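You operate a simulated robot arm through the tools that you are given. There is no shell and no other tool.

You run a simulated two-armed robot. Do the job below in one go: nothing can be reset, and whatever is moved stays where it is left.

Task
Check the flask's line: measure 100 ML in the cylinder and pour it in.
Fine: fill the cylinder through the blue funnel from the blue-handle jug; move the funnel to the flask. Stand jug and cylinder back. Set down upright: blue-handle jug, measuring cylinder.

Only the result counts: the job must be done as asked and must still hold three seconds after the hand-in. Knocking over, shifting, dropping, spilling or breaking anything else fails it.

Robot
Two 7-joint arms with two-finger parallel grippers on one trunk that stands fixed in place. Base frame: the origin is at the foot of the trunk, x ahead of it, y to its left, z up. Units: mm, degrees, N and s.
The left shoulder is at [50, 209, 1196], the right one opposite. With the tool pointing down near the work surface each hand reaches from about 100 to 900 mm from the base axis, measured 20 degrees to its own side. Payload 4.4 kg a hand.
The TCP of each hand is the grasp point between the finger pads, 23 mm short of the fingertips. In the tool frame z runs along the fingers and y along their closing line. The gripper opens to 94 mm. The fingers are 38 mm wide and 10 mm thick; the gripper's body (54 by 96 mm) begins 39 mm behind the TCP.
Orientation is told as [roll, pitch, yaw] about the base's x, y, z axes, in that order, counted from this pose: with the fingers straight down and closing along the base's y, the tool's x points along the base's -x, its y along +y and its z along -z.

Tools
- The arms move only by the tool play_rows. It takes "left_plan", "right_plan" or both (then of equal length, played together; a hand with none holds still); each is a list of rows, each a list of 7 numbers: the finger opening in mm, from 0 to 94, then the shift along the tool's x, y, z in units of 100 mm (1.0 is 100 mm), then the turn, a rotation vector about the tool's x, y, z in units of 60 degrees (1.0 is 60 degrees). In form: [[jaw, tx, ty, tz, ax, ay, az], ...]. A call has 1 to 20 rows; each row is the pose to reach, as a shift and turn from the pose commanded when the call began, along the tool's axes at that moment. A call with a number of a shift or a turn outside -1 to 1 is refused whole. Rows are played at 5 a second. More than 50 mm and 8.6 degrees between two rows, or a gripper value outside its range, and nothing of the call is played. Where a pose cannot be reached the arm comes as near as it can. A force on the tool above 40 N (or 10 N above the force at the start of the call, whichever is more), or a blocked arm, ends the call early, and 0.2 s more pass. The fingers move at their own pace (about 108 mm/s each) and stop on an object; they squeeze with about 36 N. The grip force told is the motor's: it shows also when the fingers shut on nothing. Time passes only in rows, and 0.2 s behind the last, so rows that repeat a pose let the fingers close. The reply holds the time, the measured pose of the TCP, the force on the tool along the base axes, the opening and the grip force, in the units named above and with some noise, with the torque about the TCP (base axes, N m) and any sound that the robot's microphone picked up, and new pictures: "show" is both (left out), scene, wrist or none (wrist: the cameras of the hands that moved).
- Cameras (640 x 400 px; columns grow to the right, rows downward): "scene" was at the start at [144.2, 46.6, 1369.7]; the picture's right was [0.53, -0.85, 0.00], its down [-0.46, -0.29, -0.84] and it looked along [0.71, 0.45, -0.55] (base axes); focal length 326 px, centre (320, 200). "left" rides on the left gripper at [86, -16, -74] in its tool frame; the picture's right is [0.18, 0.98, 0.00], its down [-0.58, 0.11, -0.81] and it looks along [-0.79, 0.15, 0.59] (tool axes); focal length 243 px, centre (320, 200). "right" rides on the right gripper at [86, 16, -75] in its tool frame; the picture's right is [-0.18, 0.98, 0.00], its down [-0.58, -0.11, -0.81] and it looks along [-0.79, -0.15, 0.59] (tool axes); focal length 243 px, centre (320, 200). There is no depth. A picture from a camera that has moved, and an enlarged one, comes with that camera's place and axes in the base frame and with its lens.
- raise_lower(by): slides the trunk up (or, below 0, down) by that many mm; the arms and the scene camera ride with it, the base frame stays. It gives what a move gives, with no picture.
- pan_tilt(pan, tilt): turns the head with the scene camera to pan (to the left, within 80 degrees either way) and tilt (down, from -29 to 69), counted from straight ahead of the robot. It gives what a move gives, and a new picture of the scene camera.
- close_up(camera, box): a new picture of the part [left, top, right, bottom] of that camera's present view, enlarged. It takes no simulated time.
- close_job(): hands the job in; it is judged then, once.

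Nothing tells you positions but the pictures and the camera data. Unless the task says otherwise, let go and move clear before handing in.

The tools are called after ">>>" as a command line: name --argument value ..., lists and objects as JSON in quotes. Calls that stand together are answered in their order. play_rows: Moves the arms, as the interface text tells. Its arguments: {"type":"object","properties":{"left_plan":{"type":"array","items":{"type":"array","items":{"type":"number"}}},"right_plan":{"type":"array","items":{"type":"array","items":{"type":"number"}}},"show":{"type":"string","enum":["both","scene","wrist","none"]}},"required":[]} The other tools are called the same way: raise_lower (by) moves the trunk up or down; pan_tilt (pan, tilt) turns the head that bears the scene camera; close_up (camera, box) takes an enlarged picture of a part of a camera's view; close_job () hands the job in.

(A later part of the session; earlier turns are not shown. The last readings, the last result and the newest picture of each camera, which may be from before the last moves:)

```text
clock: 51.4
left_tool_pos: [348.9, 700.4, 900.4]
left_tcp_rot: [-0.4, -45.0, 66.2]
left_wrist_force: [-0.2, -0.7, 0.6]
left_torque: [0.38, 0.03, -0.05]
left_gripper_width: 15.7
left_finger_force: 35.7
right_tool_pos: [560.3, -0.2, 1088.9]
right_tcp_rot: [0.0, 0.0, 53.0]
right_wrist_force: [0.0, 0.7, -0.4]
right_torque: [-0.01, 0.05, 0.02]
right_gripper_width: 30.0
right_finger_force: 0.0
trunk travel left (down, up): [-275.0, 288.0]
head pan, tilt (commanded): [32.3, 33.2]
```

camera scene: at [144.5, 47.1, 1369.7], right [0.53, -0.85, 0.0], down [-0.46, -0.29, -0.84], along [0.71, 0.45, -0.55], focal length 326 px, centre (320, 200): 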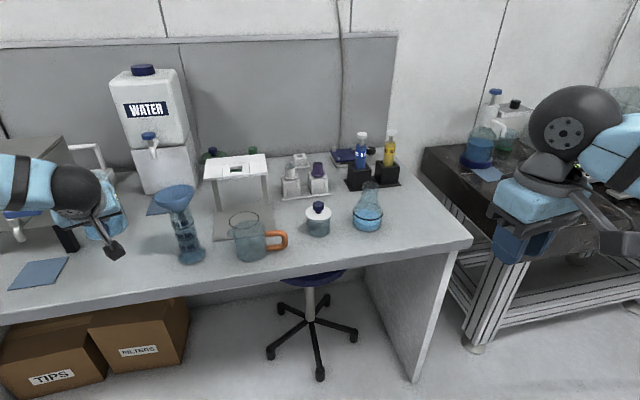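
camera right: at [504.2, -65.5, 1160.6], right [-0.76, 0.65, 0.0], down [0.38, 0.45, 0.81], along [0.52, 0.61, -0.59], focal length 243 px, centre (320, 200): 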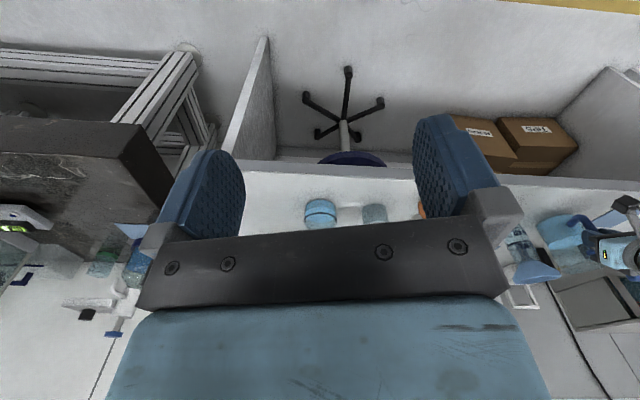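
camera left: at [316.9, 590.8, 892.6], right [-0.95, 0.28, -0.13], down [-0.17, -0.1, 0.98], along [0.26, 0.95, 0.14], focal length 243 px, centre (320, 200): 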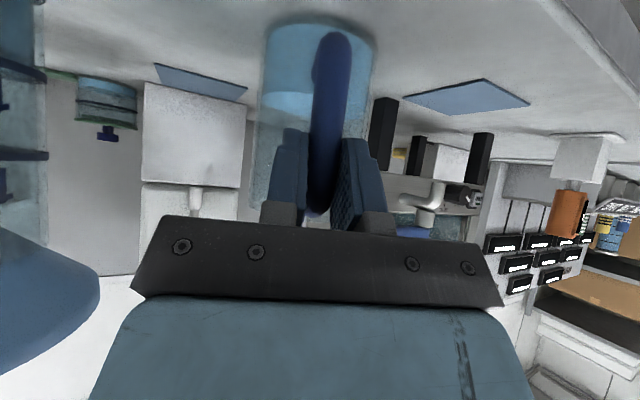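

The table now carries the jug. I'll ease down 1 mm more and open the fingers.

>>> play_rows --left_plan '[[5, 0.008, 0, 0.008, 0, 0, 0], [20, 0.008, 0, 0.008, 0, 0, 0], [40, 0.008, 0, 0.008, 0, 0, 0], [60, 0.008, 0, 0.008, 0, 0, 0]]' --show "both"

>>> close_up --camera "left" --box '[200, 0, 440, 230]'

>>> close_up --camera "right" --box '[540, 170, 640, 240]'

```text
clock: 52.4
left_tool_pos: [348.9, 700.8, 897.1]
left_tcp_rot: [-0.4, -45.0, 66.3]
left_wrist_force: [0.8, -0.1, 0.0]
left_torque: [0.01, 0.01, -0.02]
left_gripper_width: 60.2
left_finger_force: 0.1
right_tool_pos: [560.8, -0.4, 1087.1]
right_tcp_rot: [0.1, 0.0, 53.0]
right_wrist_force: [-0.4, -0.1, 0.6]
right_torque: [-0.04, 0.01, 0.01]
right_gripper_width: 29.8
right_finger_force: 0.0
trunk travel left (down, up): [-275.0, 288.0]
head pan, tilt (commanded): [32.3, 33.2]
camera scene: at [144.2, 46.6, 1369.7], right [0.53, -0.85, 0.0], down [-0.46, -0.29, -0.84], along [0.71, 0.45, -0.55], focal length 326 px, centre (320, 200)
camera left: at [316.5, 590.5, 888.7], right [-0.95, 0.28, -0.13], down [-0.17, -0.1, 0.98], along [0.26, 0.95, 0.14], focal length 243 px, centre (320, 200)
```

scene: 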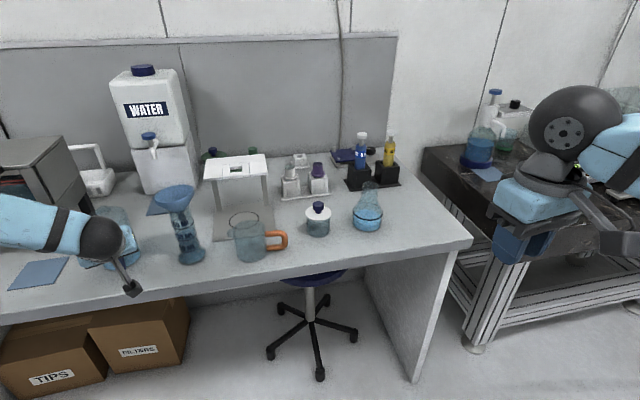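
left: 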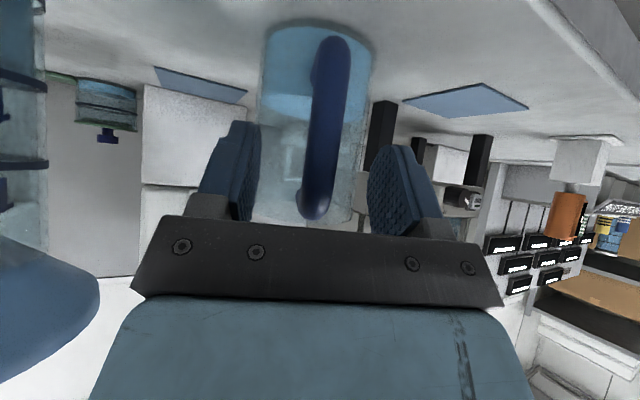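

```text
1.74 times, centred on (320, 115) of left
camera zoom: at [316.5, 590.5, 888.7], right [-0.95, 0.28, -0.13], down [-0.17, -0.1, 0.98], along [0.26, 0.95, 0.14], focal length 422 px, centre (320, 348)
```

zoom: 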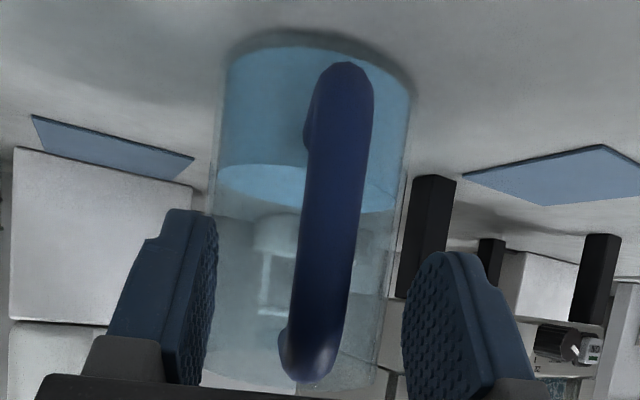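

```text
5.71 times, centred on (590, 205) of right
camera zoom: at [495.7, -58.2, 1161.3], right [-0.67, 0.74, 0.0], down [0.44, 0.4, 0.81], along [0.6, 0.54, -0.59], focal length 1386 px, centre (-1223, 171)
```

zoom: 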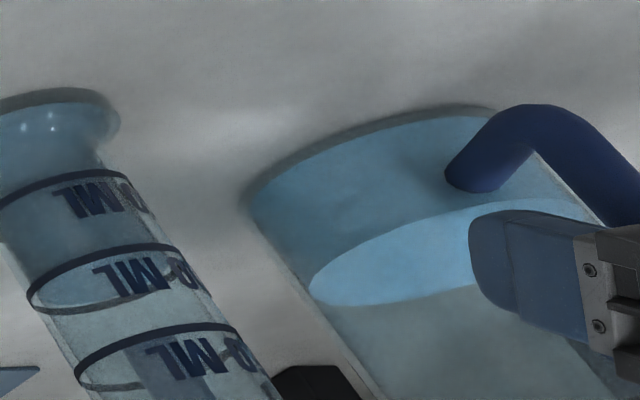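

The jug stands upright on its original spot. I'll retreat along the tool axis, opening fully.

>>> play_rows --left_plan '[[80, 0, 0, -0.1, 0, 0, 0], [94, 0, 0, -0.3, 0, 0, 0], [94, 0, 0, -0.55, 0, 0, 0], [94, 0, 0, -0.8, 0, 0, 0], [94, -0.2, 0, -1.0, 0, 0, 0]]' --show "wrist"

>>> close_up --camera "scene" --box '[60, 190, 220, 290]'

```text
clock: 53.6
left_tool_pos: [324.8, 649.0, 983.2]
left_tcp_rot: [-0.2, -45.0, 66.1]
left_wrist_force: [-0.3, -0.6, 0.9]
left_torque: [0.0, 0.03, 0.02]
left_gripper_width: 93.8
left_finger_force: 0.2
right_tool_pos: [561.0, -1.4, 1088.1]
right_tcp_rot: [0.0, -0.1, 53.0]
right_wrist_force: [-0.5, -1.3, 0.3]
right_torque: [-0.02, 0.02, 0.03]
right_gripper_width: 30.1
right_finger_force: 0.0
trunk travel left (down, up): [-275.0, 288.0]
head pan, tilt (commanded): [32.3, 33.2]
camera left: at [292.3, 537.7, 974.6], right [-0.95, 0.28, -0.13], down [-0.17, -0.1, 0.98], along [0.26, 0.95, 0.14], focal length 243 px, centre (320, 200)
```

left: 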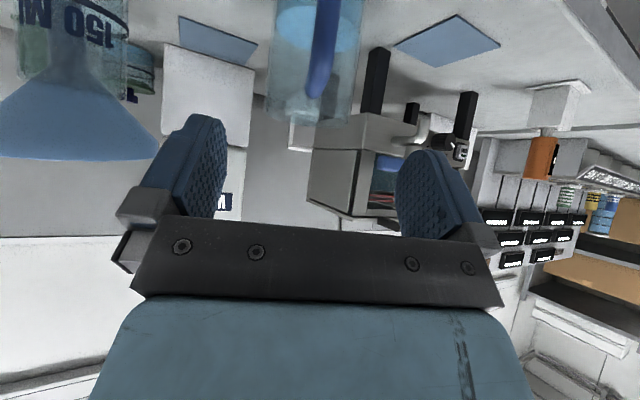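

```text
4.00 times, centred on (140, 240) of scene
camera zoom: at [143.7, 45.7, 1369.8], right [0.53, -0.85, 0.0], down [-0.46, -0.29, -0.84], along [0.71, 0.45, -0.55], focal length 1302 px, centre (1040, 40)
```

zoom: 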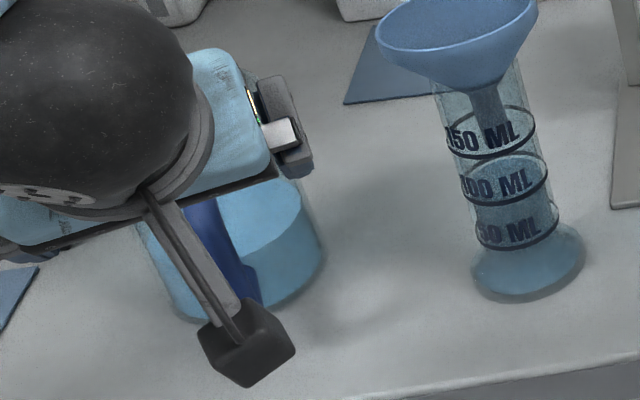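

Jug and cylinder both stand fine. Next is the funnel transfer: I'll rise and turn the left hand back to face straight ahead.

>>> play_rows --left_plan '[[94, -0.09, -0.18, -0.21, 0, 0.0625, 0], [94, -0.18, -0.37, -0.42, 0, 0.125, 0], [94, -0.28, -0.56, -0.63, 0, 0.1875, 0], [94, -0.37, -0.745, -0.832, 0, 0.25, 0]]' --show "none"

>>> play_rows --left_plan '[[94, 0, 0, 0, 0.061, 0, 0.106], [94, 0, 0, 0, 0.122, 0, 0.212], [94, 0, 0, 0, 0.184, 0, 0.318], [94, 0, 0, 0, 0.245, 0, 0.424], [94, 0, 0, 0, 0.306, 0, 0.53], [94, 0, 0, 0, 0.367, 0, 0.636], [94, 0, 0, 0, 0.429, 0, 0.742], [94, 0, 0, 0, 0.49, 0, 0.848], [94, 0, 0, 0, 0.551, 0, 0.954]]' --show "both"

```text
clock: 54.6
left_tool_pos: [380.3, 589.9, 1067.2]
left_tcp_rot: [-0.4, -29.9, 66.1]
left_wrist_force: [-0.3, 0.3, 0.4]
left_torque: [0.01, -0.02, -0.04]
left_gripper_width: 94.1
left_finger_force: 0.0
right_tool_pos: [561.7, -1.3, 1087.6]
right_tcp_rot: [0.0, 0.0, 53.1]
right_wrist_force: [-0.4, 0.2, 0.6]
right_torque: [-0.02, 0.02, 0.0]
right_gripper_width: 29.9
right_finger_force: 0.0
trunk travel left (down, up): [-275.0, 288.0]
head pan, tilt (commanded): [32.3, 33.2]
```

```text
clock: 56.6
left_tool_pos: [379.7, 589.6, 1068.6]
left_tcp_rot: [-0.3, -30.3, -0.1]
left_wrist_force: [0.0, -0.7, -0.2]
left_torque: [0.01, -0.01, 0.0]
left_gripper_width: 93.8
left_finger_force: 0.0
right_tool_pos: [560.9, -0.4, 1088.7]
right_tcp_rot: [-0.1, 0.0, 53.0]
right_wrist_force: [0.6, 0.0, -0.4]
right_torque: [-0.03, 0.04, 0.01]
right_gripper_width: 30.3
right_finger_force: 0.1
trunk travel left (down, up): [-275.0, 288.0]
head pan, tilt (commanded): [32.3, 33.2]
camera scene: at [144.1, 46.9, 1369.8], right [0.53, -0.85, 0.0], down [-0.46, -0.29, -0.84], along [0.71, 0.45, -0.55], focal length 326 px, centre (320, 200)
camera left: at [266.7, 574.0, 1088.1], right [-0.16, 0.98, -0.1], down [0.1, 0.11, 0.99], along [0.98, 0.15, -0.11], focal length 243 px, centre (320, 200)
```

scene: 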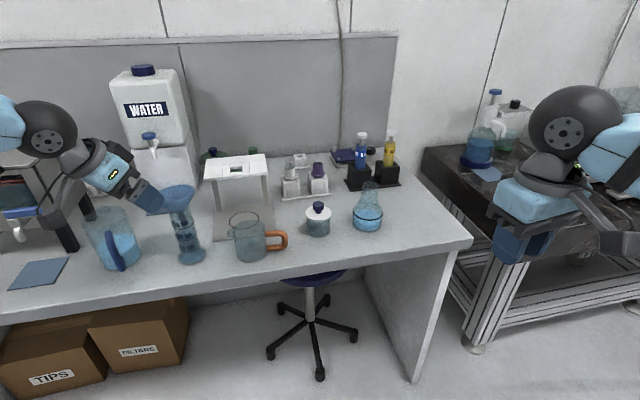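
left: 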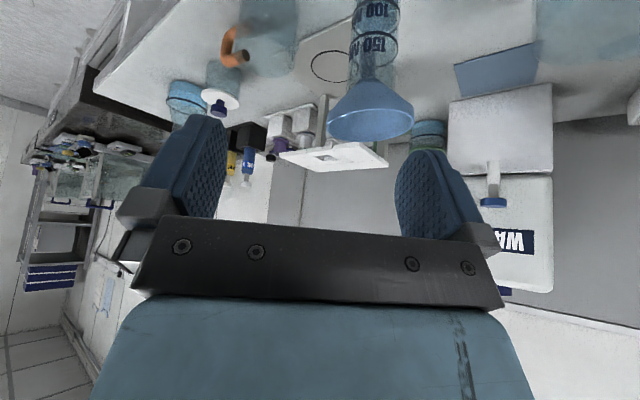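

Facing forward again. I'll move above the funnel at the same relative hover as the first pick, to measure its exact centre.

>>> play_rows --left_plan '[[94, -0.25, 0.14, 0.11, 0, 0, 0], [94, -0.5, 0.29, 0.22, 0, 0, 0], [94, -0.75, 0.44, 0.33, 0, 0, 0], [94, -0.99, 0.587, 0.43, 0.005, 0.005, 0]]' --show "wrist"

>>> close_up --camera "left" --box '[240, 0, 440, 125]'

>>> close_up --camera "scene" --box '[130, 160, 226, 220]'

```text
clock: 57.6
left_tool_pos: [488.1, 648.7, 1078.9]
left_tcp_rot: [-0.5, -30.0, 0.0]
left_wrist_force: [-0.2, -0.2, -0.4]
left_torque: [0.0, -0.02, 0.01]
left_gripper_width: 94.1
left_finger_force: 0.0
right_tool_pos: [562.5, 0.4, 1087.6]
right_tcp_rot: [-0.1, 0.1, 53.0]
right_wrist_force: [-0.7, -0.3, -0.1]
right_torque: [-0.06, 0.01, 0.02]
right_gripper_width: 30.1
right_finger_force: 0.1
trunk travel left (down, up): [-275.0, 288.0]
head pan, tilt (commanded): [32.3, 33.2]
camera left: at [375.2, 633.7, 1100.1], right [-0.16, 0.98, -0.1], down [0.1, 0.12, 0.99], along [0.98, 0.14, -0.12], focal length 243 px, centre (320, 200)
```

left: 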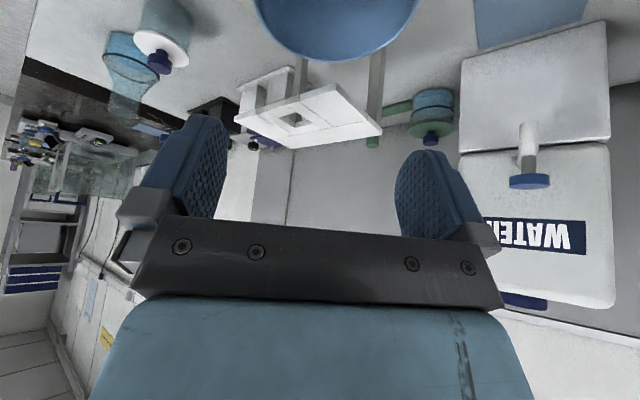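

```text
3.20 times, centred on (340, 62) of left
camera zoom: at [375.2, 633.7, 1100.1], right [-0.16, 0.98, -0.1], down [0.1, 0.12, 0.99], along [0.98, 0.14, -0.12], focal length 776 px, centre (256, 640)
```

zoom: 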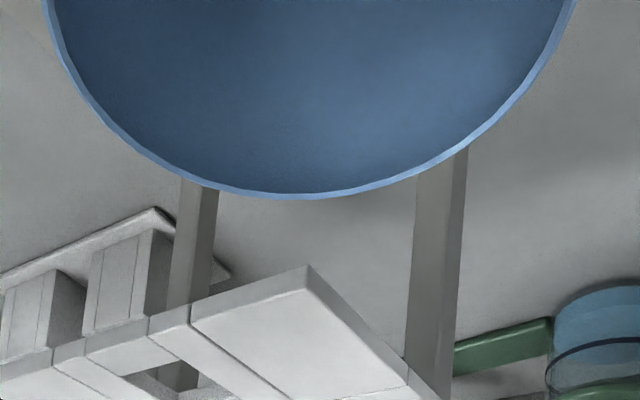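

```text
6.67 times, centred on (178, 190) of scene
camera zoom: at [144.9, 47.5, 1369.6], right [0.53, -0.85, 0.0], down [-0.46, -0.29, -0.84], along [0.71, 0.45, -0.55], focal length 2170 px, centre (1267, 267)
```

zoom: 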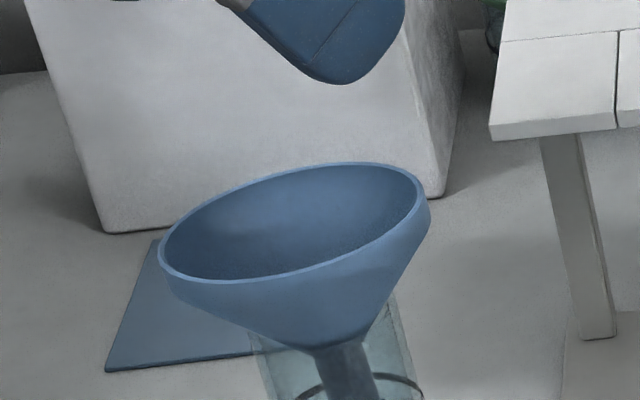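

The funnel centre is offset (0.4, −1.5) mm from the tool. I'll correct that and descend partway to check again.

>>> play_rows --left_plan '[[94, 0.1, -0.015, 0.17, -0.007, 0, 0.004], [94, 0.2, -0.015, 0.345, -0.007, 0, 0.004], [94, 0.3, -0.015, 0.52, -0.007, 0, 0.004]]' --show "none"

>>> close_up --camera "left" --box '[120, 0, 520, 250]'

```text
clock: 58.4
left_tool_pos: [487.5, 648.4, 1018.9]
left_tcp_rot: [0.2, -29.9, -0.2]
left_wrist_force: [0.0, -0.4, 0.3]
left_torque: [-0.01, -0.03, -0.01]
left_gripper_width: 93.8
left_finger_force: 0.2
right_tool_pos: [560.5, -0.2, 1086.9]
right_tcp_rot: [-0.1, 0.0, 53.0]
right_wrist_force: [-0.5, -0.1, 0.0]
right_torque: [-0.01, 0.04, 0.01]
right_gripper_width: 30.2
right_finger_force: 0.1
trunk travel left (down, up): [-275.0, 288.0]
head pan, tilt (commanded): [32.3, 33.2]
```

```text
1.60 times, centred on (320, 125) of left
camera zoom: at [373.9, 631.2, 1040.1], right [-0.15, 0.98, -0.09], down [0.1, 0.11, 0.99], along [0.98, 0.14, -0.12], focal length 388 px, centre (320, 320)
```

zoom: 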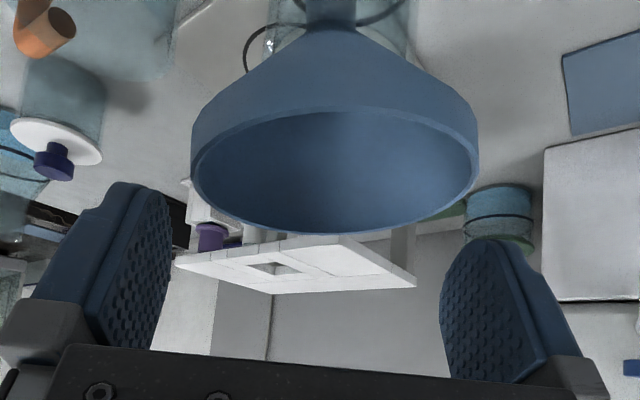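

The alignment matches the first successful pick. I'll go down the last 37 mm and close on the rim.

>>> play_rows --left_plan '[[94, 0.06, 0.003, 0.11, 0, 0, 0], [94, 0.125, 0.003, 0.22, 0, 0, 0], [94, 0.187, 0.003, 0.324, 0, 0, 0]]' --show "none"

>>> close_up --camera "left" --box '[180, 100, 460, 275]'

```text
clock: 59.2
left_tool_pos: [487.6, 647.4, 983.3]
left_tcp_rot: [0.1, -30.0, -0.3]
left_wrist_force: [0.3, 0.0, 0.1]
left_torque: [0.0, 0.02, -0.05]
left_gripper_width: 93.9
left_finger_force: 0.1
right_tool_pos: [560.4, 0.1, 1088.2]
right_tcp_rot: [0.1, 0.0, 53.1]
right_wrist_force: [0.6, -0.4, 0.1]
right_torque: [-0.02, 0.01, 0.02]
right_gripper_width: 29.7
right_finger_force: 0.1
trunk travel left (down, up): [-275.0, 288.0]
head pan, tilt (commanded): [32.3, 33.2]
```

```text
2.29 times, centred on (320, 188) of left
camera zoom: at [374.1, 631.3, 1003.1], right [-0.15, 0.98, -0.09], down [0.1, 0.11, 0.99], along [0.98, 0.14, -0.12], focal length 555 px, centre (320, 229)
```

zoom: 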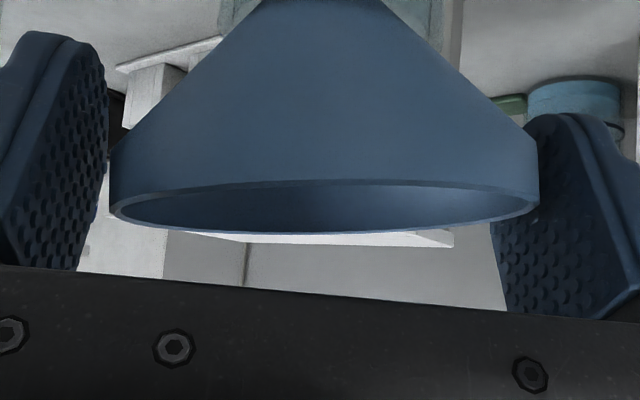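

>>> play_rows --left_plan '[[88, 0, 0.004, 0, 0, 0, 0], [80, 0, 0.004, 0, 0, 0, 0], [70, 0, 0.004, 0, 0, 0, 0], [60, 0, 0.004, 0, 0, 0, 0]]' --show "none"

>>> close_up --camera "left" --box '[180, 100, 460, 275]'

```text
clock: 60.2
left_tool_pos: [487.6, 647.1, 983.2]
left_tcp_rot: [0.0, -29.9, -0.3]
left_wrist_force: [0.4, -0.3, 0.5]
left_torque: [0.0, 0.04, 0.01]
left_gripper_width: 91.3
left_finger_force: 36.0
right_tool_pos: [560.2, -1.1, 1087.3]
right_tcp_rot: [0.0, -0.1, 53.0]
right_wrist_force: [-0.2, 0.1, -0.6]
right_torque: [-0.03, 0.0, 0.0]
right_gripper_width: 30.0
right_finger_force: 0.2
trunk travel left (down, up): [-275.0, 288.0]
head pan, tilt (commanded): [32.3, 33.2]
```

```text
2.29 times, centred on (320, 188) of left
camera zoom: at [373.9, 631.5, 1003.8], right [-0.15, 0.98, -0.09], down [0.1, 0.11, 0.99], along [0.98, 0.14, -0.12], focal length 555 px, centre (320, 229)
```

zoom: 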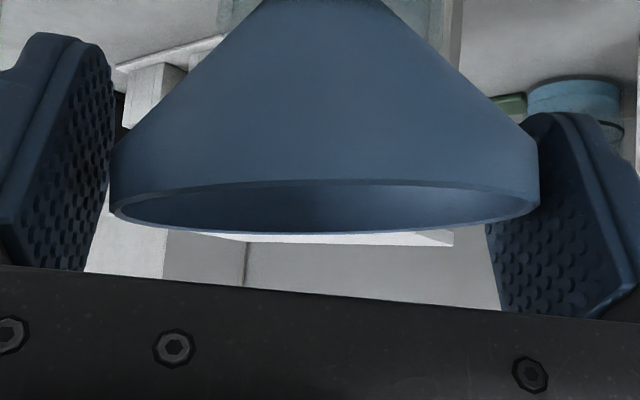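

I have the funnel again at 91.3 mm. I'll lift straight up slowly and check that the cylinder stays.

>>> play_rows --left_plan '[[60, -0.025, 0, -0.043, 0, 0, 0], [60, -0.075, 0, -0.13, 0, 0, 0], [60, -0.15, 0, -0.26, 0, 0, 0], [60, -0.25, 0, -0.433, 0, 0, 0], [60, -0.35, 0, -0.606, 0, 0, 0]]' --show "both"

>>> close_up --camera "scene" --box '[120, 150, 248, 270]'

```text
clock: 61.4
left_tool_pos: [485.6, 648.5, 1053.3]
left_tcp_rot: [0.1, -29.8, -0.3]
left_wrist_force: [0.0, -0.2, 0.6]
left_torque: [0.0, 0.0, -0.04]
left_gripper_width: 91.1
left_finger_force: 35.5
right_tool_pos: [561.5, -1.9, 1088.1]
right_tcp_rot: [0.0, 0.0, 53.0]
right_wrist_force: [-0.5, 0.5, -0.1]
right_torque: [-0.03, 0.01, 0.0]
right_gripper_width: 30.0
right_finger_force: 0.1
trunk travel left (down, up): [-275.0, 288.0]
head pan, tilt (commanded): [32.3, 33.2]
camera scene: at [143.9, 46.2, 1369.8], right [0.53, -0.85, 0.0], down [-0.46, -0.29, -0.84], along [0.71, 0.45, -0.55], focal length 326 px, centre (320, 200)
camera left: at [373.4, 631.0, 1074.7], right [-0.15, 0.98, -0.09], down [0.1, 0.11, 0.99], along [0.98, 0.14, -0.12], focal length 243 px, centre (320, 200)
```

scene: 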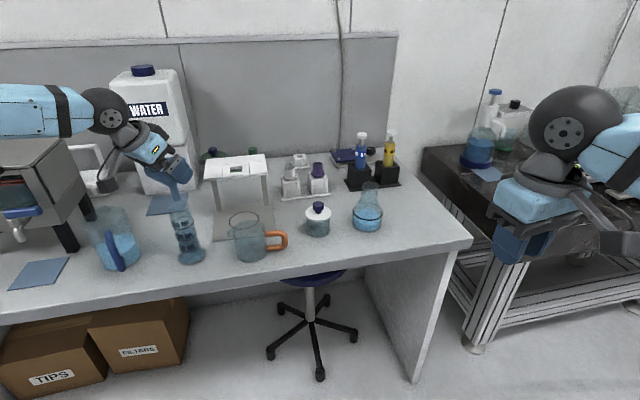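
left: 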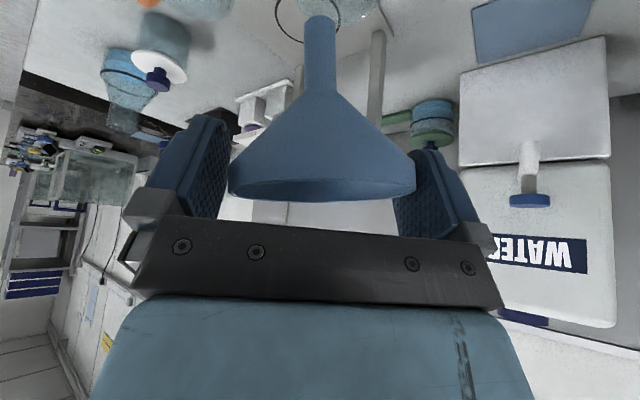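

```text
3.33 times, centred on (184, 210) of scene
camera zoom: at [143.9, 46.2, 1369.8], right [0.53, -0.85, 0.0], down [-0.46, -0.29, -0.84], along [0.71, 0.45, -0.55], focal length 1085 px, centre (773, 167)
```

zoom: 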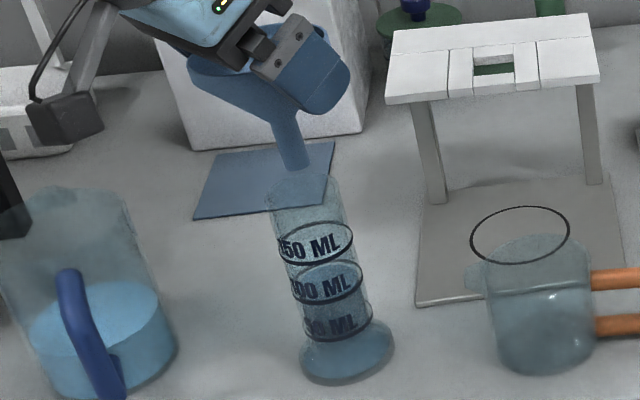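

The funnel is free of the cylinder, which stayed in place. Before transit I'll check whether the right camera can see the flask.

>>> close_up --camera "right" --box '[280, 150, 480, 275]'

>>> close_up --camera "scene" --box '[336, 172, 400, 236]'

>>> close_up --camera "left" --box '[90, 30, 200, 150]'

```text
3.20 times, centred on (380, 212) of right
camera zoom: at [495.5, -58.5, 1161.4], right [-0.67, 0.74, 0.0], down [0.44, 0.4, 0.81], along [0.6, 0.54, -0.59], focal length 776 px, centre (128, 160)
```

zoom: 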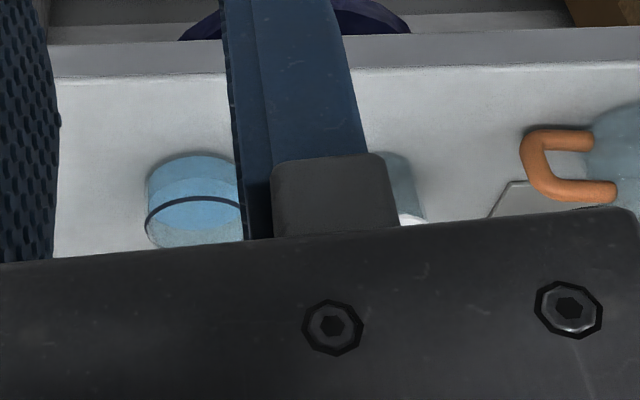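

```text
6.25 times, centred on (368, 204) of scene
camera zoom: at [143.9, 46.2, 1369.8], right [0.53, -0.85, 0.0], down [-0.46, -0.29, -0.84], along [0.71, 0.45, -0.55], focal length 2035 px, centre (20, 175)
```

zoom: 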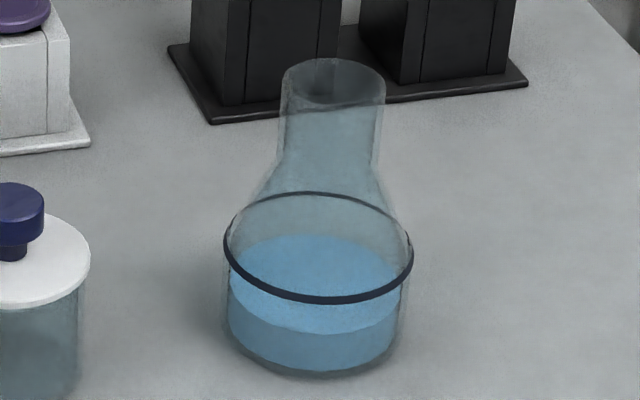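

```text
3.33 times, centred on (145, 90) of left
camera zoom: at [373.4, 631.0, 1074.7], right [-0.15, 0.98, -0.09], down [0.1, 0.11, 0.99], along [0.98, 0.14, -0.12], focal length 809 px, centre (903, 567)
```

zoom: 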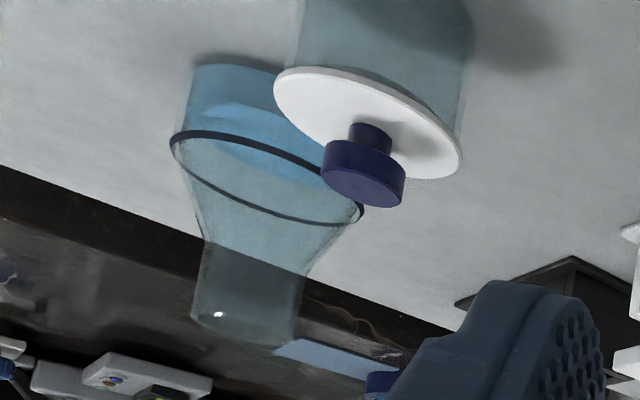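

Triangulating gives the flask axis at (839.5, 329.3) with its mouth near z=932. I'll carry the funnel over there at about z=1068, passing in front of the white stand.

>>> play_rows --left_plan '[[60, -0.08, 0, -0.13, 0, 0, 0], [60, -0.27, -0.2, -0.03, -0.001, 0, -0.002], [60, -0.46, -0.4, 0.075, -0.0025, 0, -0.0043], [60, -0.66, -0.6, 0.185, -0.0025, 0, -0.0043], [60, -0.86, -0.8, 0.29, -0.0025, 0, -0.0043]]' --show "none"

>>> play_rows --left_plan '[[60, -0.2, -0.2, 0.105, 0, 0, 0], [60, -0.39, -0.4, 0.21, 0, 0, 0], [60, -0.585, -0.6, 0.315, 0, 0, 0], [60, -0.78, -0.8, 0.42, 0, 0, 0]]' --show "none"

>>> play_rows --left_plan '[[60, -0.2, -0.2, 0.105, 0, 0, 0], [60, -0.39, -0.4, 0.21, 0, 0, 0], [60, -0.585, -0.6, 0.315, 0, 0, 0], [60, -0.78, -0.8, 0.42, 0, 0, 0]]' --show "both"

```text
clock: 62.6
left_tool_pos: [577.0, 566.3, 1071.0]
left_tcp_rot: [0.1, -29.8, 0.1]
left_wrist_force: [0.0, -0.5, -0.4]
left_torque: [0.02, 0.02, -0.02]
left_gripper_width: 83.4
left_finger_force: 36.1
right_tool_pos: [561.9, -0.2, 1087.8]
right_tcp_rot: [0.0, -0.1, 53.0]
right_wrist_force: [-0.1, 0.4, 1.1]
right_torque: [-0.02, -0.01, 0.02]
right_gripper_width: 29.8
right_finger_force: 0.1
trunk travel left (down, up): [-275.0, 288.0]
head pan, tilt (commanded): [32.3, 33.2]
```

```text
clock: 63.6
left_tool_pos: [664.3, 486.1, 1072.9]
left_tcp_rot: [0.2, -29.9, 0.1]
left_wrist_force: [0.1, -0.7, -0.4]
left_torque: [0.06, 0.01, 0.0]
left_gripper_width: 83.2
left_finger_force: 36.1
right_tool_pos: [561.6, 0.1, 1087.4]
right_tcp_rot: [-0.1, 0.0, 53.1]
right_wrist_force: [0.2, -0.2, 0.4]
right_torque: [0.04, 0.0, -0.02]
right_gripper_width: 29.9
right_finger_force: 0.0
trunk travel left (down, up): [-275.0, 288.0]
head pan, tilt (commanded): [32.3, 33.2]
```

```text
clock: 64.6
left_tool_pos: [753.4, 405.4, 1074.5]
left_tcp_rot: [0.1, -29.9, -0.1]
left_wrist_force: [0.0, 0.0, -0.2]
left_torque: [-0.02, 0.03, 0.01]
left_gripper_width: 83.1
left_finger_force: 36.2
right_tool_pos: [561.2, -0.2, 1088.4]
right_tcp_rot: [0.1, 0.0, 53.2]
right_wrist_force: [0.1, 0.8, -0.2]
right_torque: [0.01, 0.03, 0.0]
right_gripper_width: 30.0
right_finger_force: 0.0
trunk travel left (down, up): [-275.0, 288.0]
head pan, tilt (commanded): [32.3, 33.2]
camera scene: at [144.6, 46.2, 1369.7], right [0.53, -0.85, 0.0], down [-0.46, -0.29, -0.84], along [0.71, 0.45, -0.55], focal length 326 px, centre (320, 200)
camera left: at [640.6, 389.0, 1095.4], right [-0.16, 0.98, -0.09], down [0.1, 0.11, 0.99], along [0.98, 0.15, -0.12], focal length 243 px, centre (320, 200)
```

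scene: 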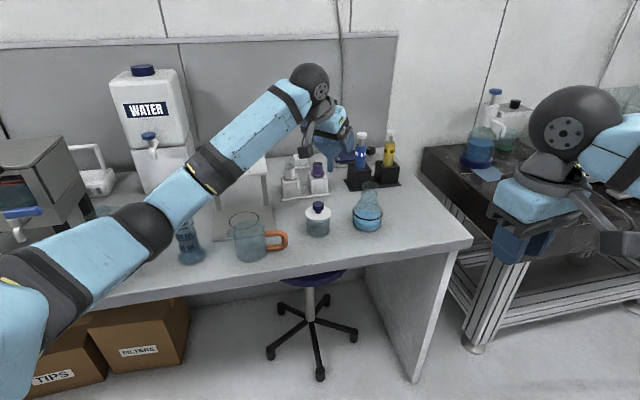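
left: 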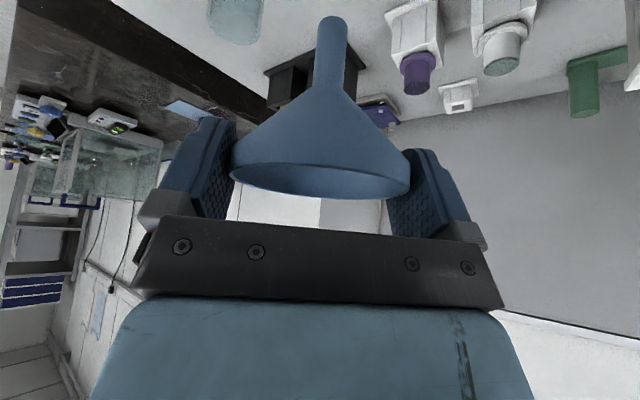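

The grip width dropped from 91 to 83 mm during the move, so the funnel has shifted in the fingers. I'll inspect it closely before continuing.

>>> close_up --camera "left" --box '[180, 100, 460, 275]'

>>> close_up --camera "scene" --box '[280, 90, 376, 165]'

>>> close_up --camera "left" --box '[200, 0, 440, 150]'

```text
2.29 times, centred on (320, 188) of left
camera zoom: at [640.6, 389.0, 1095.4], right [-0.16, 0.98, -0.09], down [0.1, 0.11, 0.99], along [0.98, 0.15, -0.12], focal length 555 px, centre (320, 229)
```

zoom: 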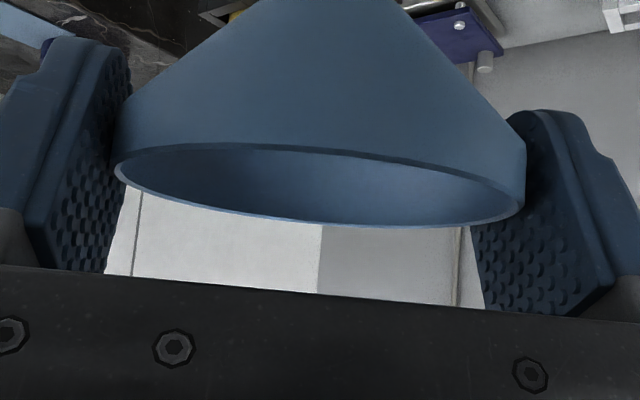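

```text
5.33 times, centred on (328, 128) of scene
camera zoom: at [144.6, 46.2, 1369.7], right [0.53, -0.85, 0.0], down [-0.46, -0.29, -0.84], along [0.71, 0.45, -0.55], focal length 1736 px, centre (277, 587)
```

zoom: 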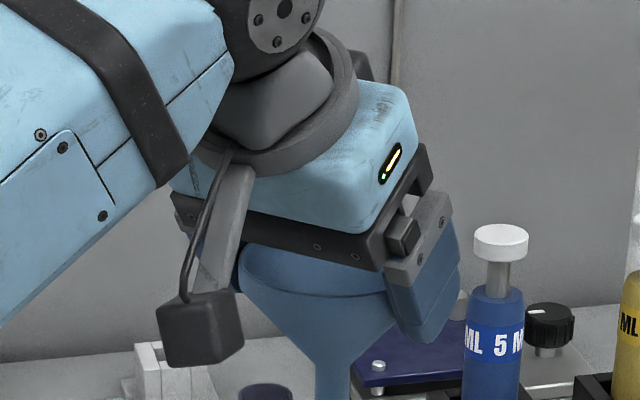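

```text
2.67 times, centred on (320, 75) of left
camera zoom: at [640.6, 389.0, 1095.4], right [-0.16, 0.98, -0.09], down [0.1, 0.11, 0.99], along [0.98, 0.15, -0.12], focal length 647 px, centre (320, 533)
```

zoom: 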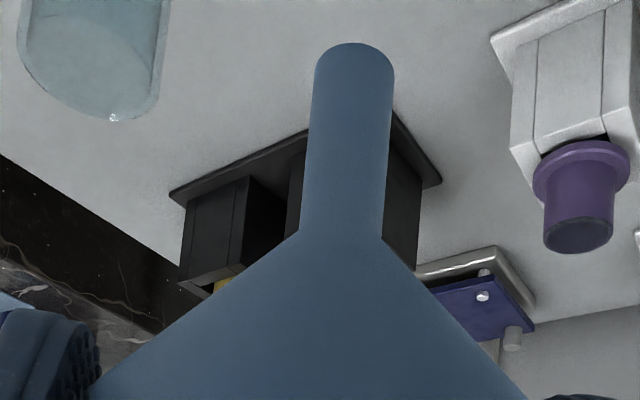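

>>> close_up --camera "scene" --box '[300, 130, 380, 190]'

>>> close_up --camera "right" --box '[240, 150, 480, 300]'

```text
6.67 times, centred on (340, 160) of scene
camera zoom: at [144.6, 46.2, 1369.7], right [0.53, -0.85, 0.0], down [-0.46, -0.29, -0.84], along [0.71, 0.45, -0.55], focal length 2170 px, centre (187, 467)
```

zoom: 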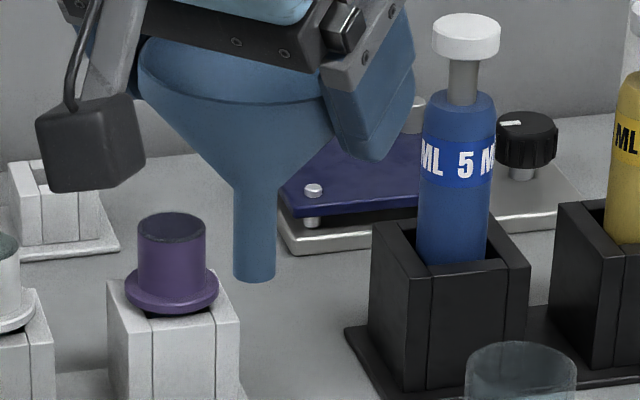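

```text
2.67 times, centred on (360, 225) of right
camera zoom: at [496.0, -58.5, 1161.1], right [-0.67, 0.74, 0.0], down [0.44, 0.4, 0.81], along [0.6, 0.54, -0.59], focal length 647 px, centre (213, 133)
```

zoom: 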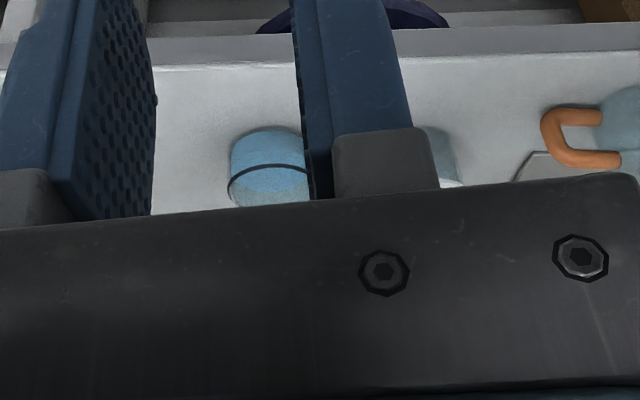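

The funnel turned slightly to a firmer seat in the grip. It's still upright, now 6 mm forward of the TCP with its stem tip 87 mm below. I'll compensate and move above the flask.

>>> play_rows --left_plan '[[60, -0.17, -0.19, 0.11, 0, 0, 0], [60, -0.34, -0.38, 0.22, 0, 0, 0], [60, -0.5, -0.57, 0.33, 0, 0, 0], [60, -0.67, -0.76, 0.445, 0, 0, 0], [60, -0.67, -0.76, 0.445, 0, 0, 0]]' --show "both"

>>> close_up --camera "scene" --box '[320, 130, 420, 240]'

>>> close_up --camera "left" --box '[200, 0, 440, 150]'

```text
clock: 65.8
left_tool_pos: [834.2, 331.6, 1070.2]
left_tcp_rot: [0.2, -30.0, 0.0]
left_wrist_force: [0.3, 0.0, -0.2]
left_torque: [0.03, -0.01, -0.01]
left_gripper_width: 83.1
left_finger_force: 36.1
right_tool_pos: [561.0, 0.2, 1087.6]
right_tcp_rot: [0.0, 0.0, 53.0]
right_wrist_force: [-1.5, 0.1, -1.1]
right_torque: [0.01, 0.02, 0.02]
right_gripper_width: 29.8
right_finger_force: 0.0
trunk travel left (down, up): [-275.0, 288.0]
head pan, tilt (commanded): [32.3, 33.2]
camera scene: at [144.0, 46.9, 1369.8], right [0.53, -0.85, 0.0], down [-0.46, -0.29, -0.84], along [0.71, 0.45, -0.55], focal length 326 px, centre (320, 200)
camera left: at [720.5, 314.3, 1091.6], right [-0.16, 0.98, -0.09], down [0.1, 0.11, 0.99], along [0.98, 0.15, -0.12], focal length 243 px, centre (320, 200)
```

scene: 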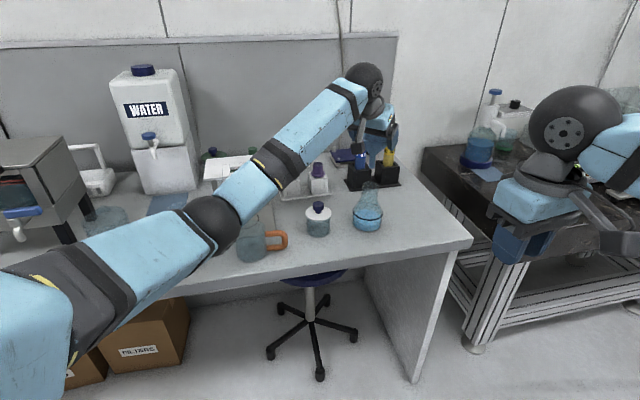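
left: 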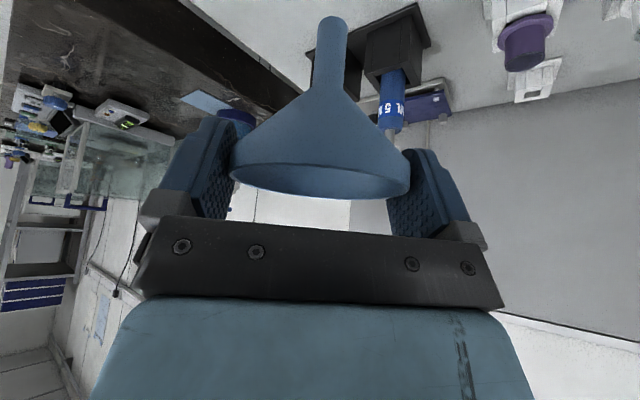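

```text
3.64 times, centred on (370, 185) of scene
camera zoom: at [144.0, 46.9, 1369.8], right [0.53, -0.85, 0.0], down [-0.46, -0.29, -0.84], along [0.71, 0.45, -0.55], focal length 1184 px, centre (138, 254)
```

zoom: 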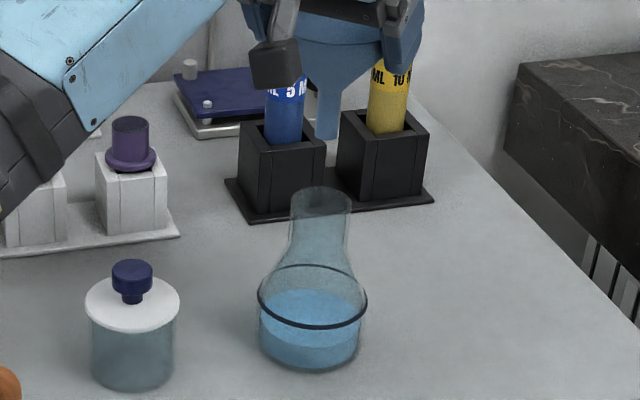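

```text
2.67 times, centred on (320, 75) of left
camera zoom: at [720.5, 314.3, 1091.6], right [-0.16, 0.98, -0.09], down [0.1, 0.11, 0.99], along [0.98, 0.15, -0.12], focal length 647 px, centre (320, 533)
```

zoom: 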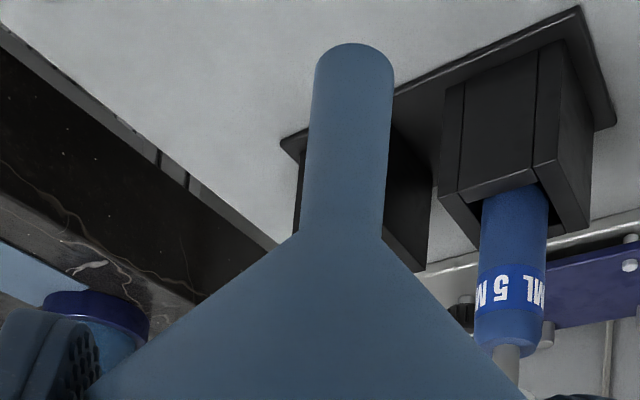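

The scene-camera azimuths of stem and flask neck agree within about 0.5 mm. I'll lower until the stem tip is just above the mouth and check depth with the wrist camera.

>>> play_rows --left_plan '[[60, 0.065, -0.008, 0.112, 0, 0, 0], [60, 0.13, -0.016, 0.225, 0, 0, 0], [60, 0.19, -0.018, 0.33, 0, 0, 0]]' --show "wrist"

>>> close_up --camera "scene" --box '[340, 150, 404, 200]'

>>> close_up --camera "left" --box '[200, 0, 440, 150]'

```text
clock: 66.6
left_tool_pos: [834.9, 328.9, 1032.8]
left_tcp_rot: [0.1, -30.0, 0.0]
left_wrist_force: [-0.3, 0.6, -0.7]
left_torque: [-0.02, 0.02, -0.01]
left_gripper_width: 83.0
left_finger_force: 35.7
right_tool_pos: [560.8, 0.3, 1087.5]
right_tcp_rot: [0.0, 0.0, 53.0]
right_wrist_force: [0.0, -0.5, 0.1]
right_torque: [0.03, 0.03, -0.01]
right_gripper_width: 30.1
right_finger_force: 0.2
trunk travel left (down, up): [-275.0, 288.0]
head pan, tilt (commanded): [32.3, 33.2]
camera left: at [720.7, 312.4, 1053.0], right [-0.16, 0.98, -0.09], down [0.1, 0.11, 0.99], along [0.98, 0.15, -0.12], focal length 243 px, centre (320, 200)
```

left: 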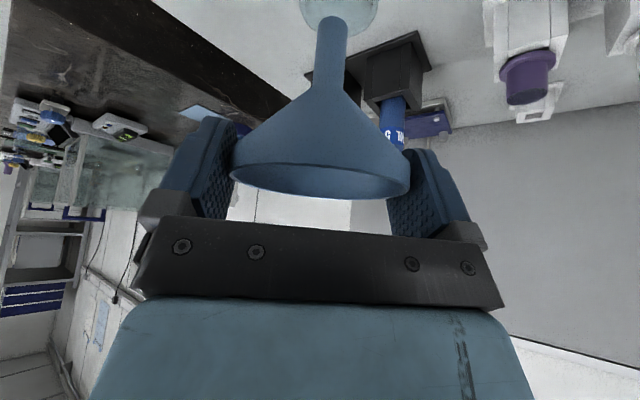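

```text
8.00 times, centred on (372, 175) of scene
camera zoom: at [144.4, 46.9, 1369.7], right [0.53, -0.85, 0.0], down [-0.46, -0.29, -0.84], along [0.71, 0.45, -0.55], focal length 2604 px, centre (-96, 400)
```

zoom: 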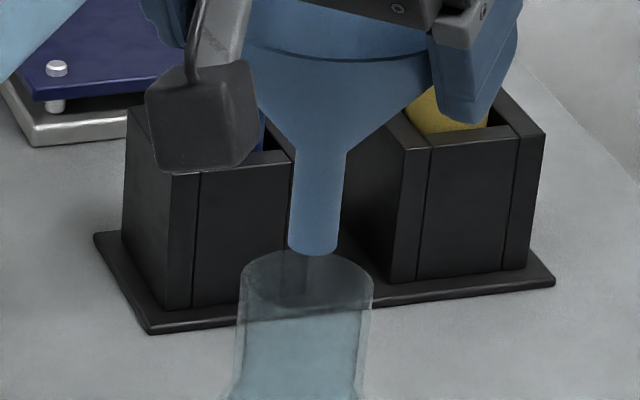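

```text
2.67 times, centred on (320, 75) of left
camera zoom: at [720.7, 312.4, 1053.0], right [-0.16, 0.98, -0.09], down [0.1, 0.11, 0.99], along [0.98, 0.15, -0.12], focal length 647 px, centre (320, 533)
```

zoom: 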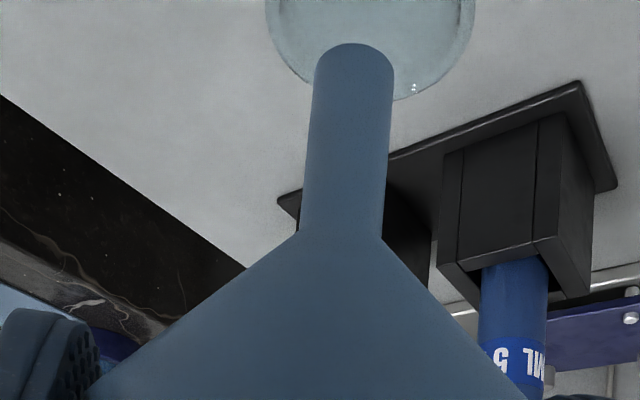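

The stem is within 3 mm of the neck centre, well inside the 12 mm margin. I'll lower into the neck with a 2 mm y correction.

>>> play_rows --left_plan '[[60, 0.06, 0.01, 0.1, 0, 0, 0], [60, 0.12, 0.02, 0.21, 0, 0, 0], [60, 0.18, 0.02, 0.31, 0, 0, 0], [60, 0.24, 0.02, 0.415, 0, 0, 0]]' --show "none"

>>> close_up --camera "scene" --box '[330, 150, 410, 220]'

>>> close_up --camera "left" --box '[200, 0, 440, 150]'

```text
clock: 67.6
left_tool_pos: [833.4, 330.9, 983.5]
left_tcp_rot: [0.1, -30.0, -0.1]
left_wrist_force: [0.1, -0.5, 0.4]
left_torque: [-0.04, -0.03, -0.01]
left_gripper_width: 83.1
left_finger_force: 35.9
right_tool_pos: [562.2, 0.4, 1088.7]
right_tcp_rot: [0.1, 0.0, 53.0]
right_wrist_force: [-0.7, 0.0, -0.6]
right_torque: [0.01, 0.02, -0.01]
right_gripper_width: 29.8
right_finger_force: 0.1
trunk travel left (down, up): [-275.0, 288.0]
head pan, tilt (commanded): [32.3, 33.2]
```

```text
5.71 times, centred on (370, 185) of scene
camera zoom: at [144.4, 46.7, 1369.7], right [0.53, -0.85, 0.0], down [-0.46, -0.29, -0.84], along [0.71, 0.45, -0.55], focal length 1860 px, centre (34, 286)
```

zoom: 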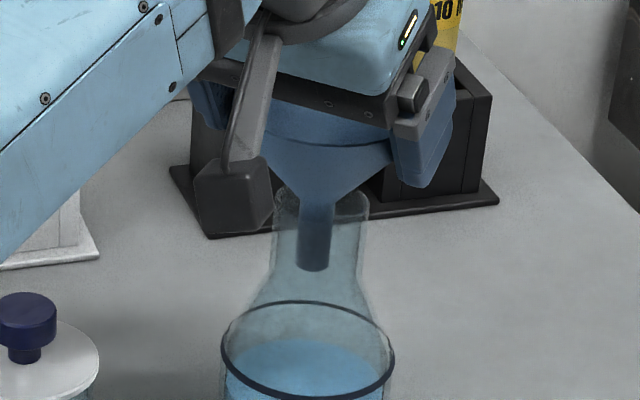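

```text
2.67 times, centred on (320, 75) of left
camera zoom: at [720.3, 314.8, 1004.4], right [-0.16, 0.98, -0.09], down [0.1, 0.11, 0.99], along [0.98, 0.15, -0.12], focal length 647 px, centre (320, 533)
```

zoom: 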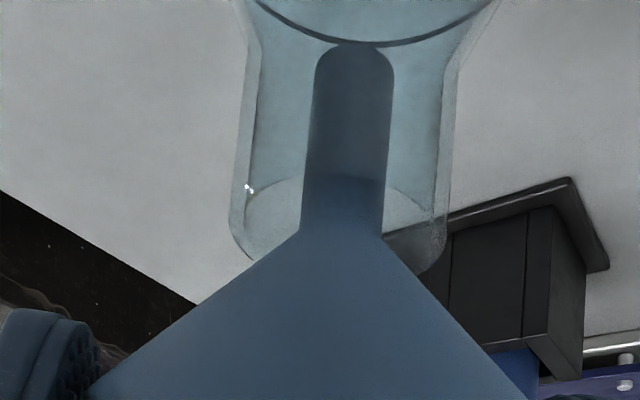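

The stem is inside the neck and centred. I'll ease down to seat the cone.

>>> play_rows --left_plan '[[60, 0.015, 0, 0.026, 0, 0, 0], [60, 0.03, 0, 0.052, 0, 0, 0]]' --show "none"

>>> close_up --camera "left" --box '[200, 0, 440, 150]'

```text
clock: 68.2
left_tool_pos: [833.7, 331.6, 979.0]
left_tcp_rot: [0.0, -30.0, 0.0]
left_wrist_force: [1.1, -0.2, -0.2]
left_torque: [-0.02, -0.02, 0.03]
left_gripper_width: 83.3
left_finger_force: 36.1
right_tool_pos: [560.4, -0.3, 1088.9]
right_tcp_rot: [0.0, 0.0, 53.0]
right_wrist_force: [0.3, 0.1, -0.2]
right_torque: [0.02, 0.01, -0.02]
right_gripper_width: 30.0
right_finger_force: 0.0
trunk travel left (down, up): [-275.0, 288.0]
head pan, tilt (commanded): [32.3, 33.2]
```

```text
2.67 times, centred on (320, 75) of left
camera zoom: at [720.5, 314.3, 999.1], right [-0.16, 0.98, -0.09], down [0.1, 0.11, 0.99], along [0.98, 0.15, -0.12], focal length 647 px, centre (320, 533)
```

zoom: 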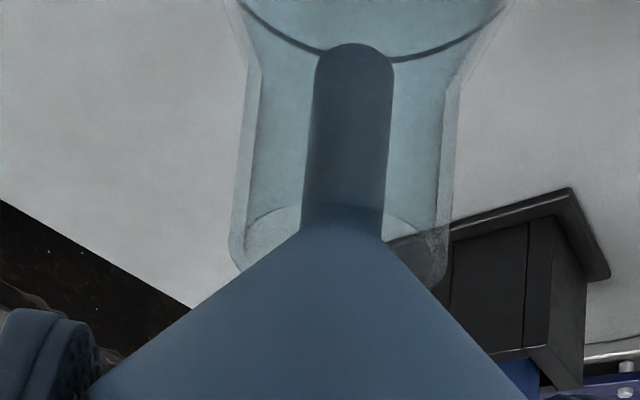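

>>> play_rows --left_plan '[[60, 0.015, 0, 0.026, 0, 0, 0]]' --show "none"

>>> play_rows --left_plan '[[60, 0.01, 0, 0.0173, 0, 0, 0]]' --show "none"

>>> close_up --camera "left" --box '[200, 0, 440, 150]'

```text
clock: 68.6
left_tool_pos: [834.0, 329.6, 974.9]
left_tcp_rot: [0.0, -29.9, 0.0]
left_wrist_force: [-0.3, 0.6, -0.2]
left_torque: [0.03, -0.03, 0.0]
left_gripper_width: 83.2
left_finger_force: 35.8
right_tool_pos: [561.9, -0.5, 1087.9]
right_tcp_rot: [-0.1, 0.0, 53.0]
right_wrist_force: [-0.6, -0.6, 0.8]
right_torque: [-0.03, 0.01, 0.01]
right_gripper_width: 30.3
right_finger_force: 0.0
trunk travel left (down, up): [-275.0, 288.0]
head pan, tilt (commanded): [32.3, 33.2]
```

```text
clock: 69.0
left_tool_pos: [834.0, 330.5, 973.5]
left_tcp_rot: [0.1, -30.1, 0.0]
left_wrist_force: [0.5, -0.7, 1.2]
left_torque: [-0.01, -0.03, 0.01]
left_gripper_width: 82.9
left_finger_force: 35.7
right_tool_pos: [560.7, -0.9, 1088.2]
right_tcp_rot: [0.0, 0.0, 53.1]
right_wrist_force: [0.7, 0.4, 0.5]
right_torque: [0.01, 0.0, 0.03]
right_gripper_width: 30.1
right_finger_force: 0.0
trunk travel left (down, up): [-275.0, 288.0]
head pan, tilt (commanded): [32.3, 33.2]
```

```text
2.67 times, centred on (320, 75) of left
camera zoom: at [720.3, 314.4, 994.2], right [-0.16, 0.98, -0.09], down [0.1, 0.11, 0.99], along [0.98, 0.15, -0.12], focal length 647 px, centre (320, 533)
```

zoom: 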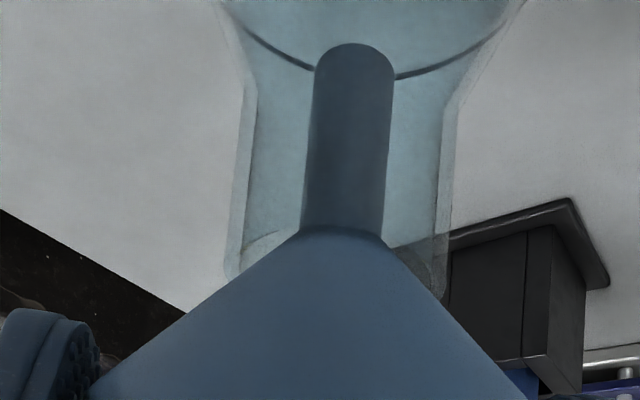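

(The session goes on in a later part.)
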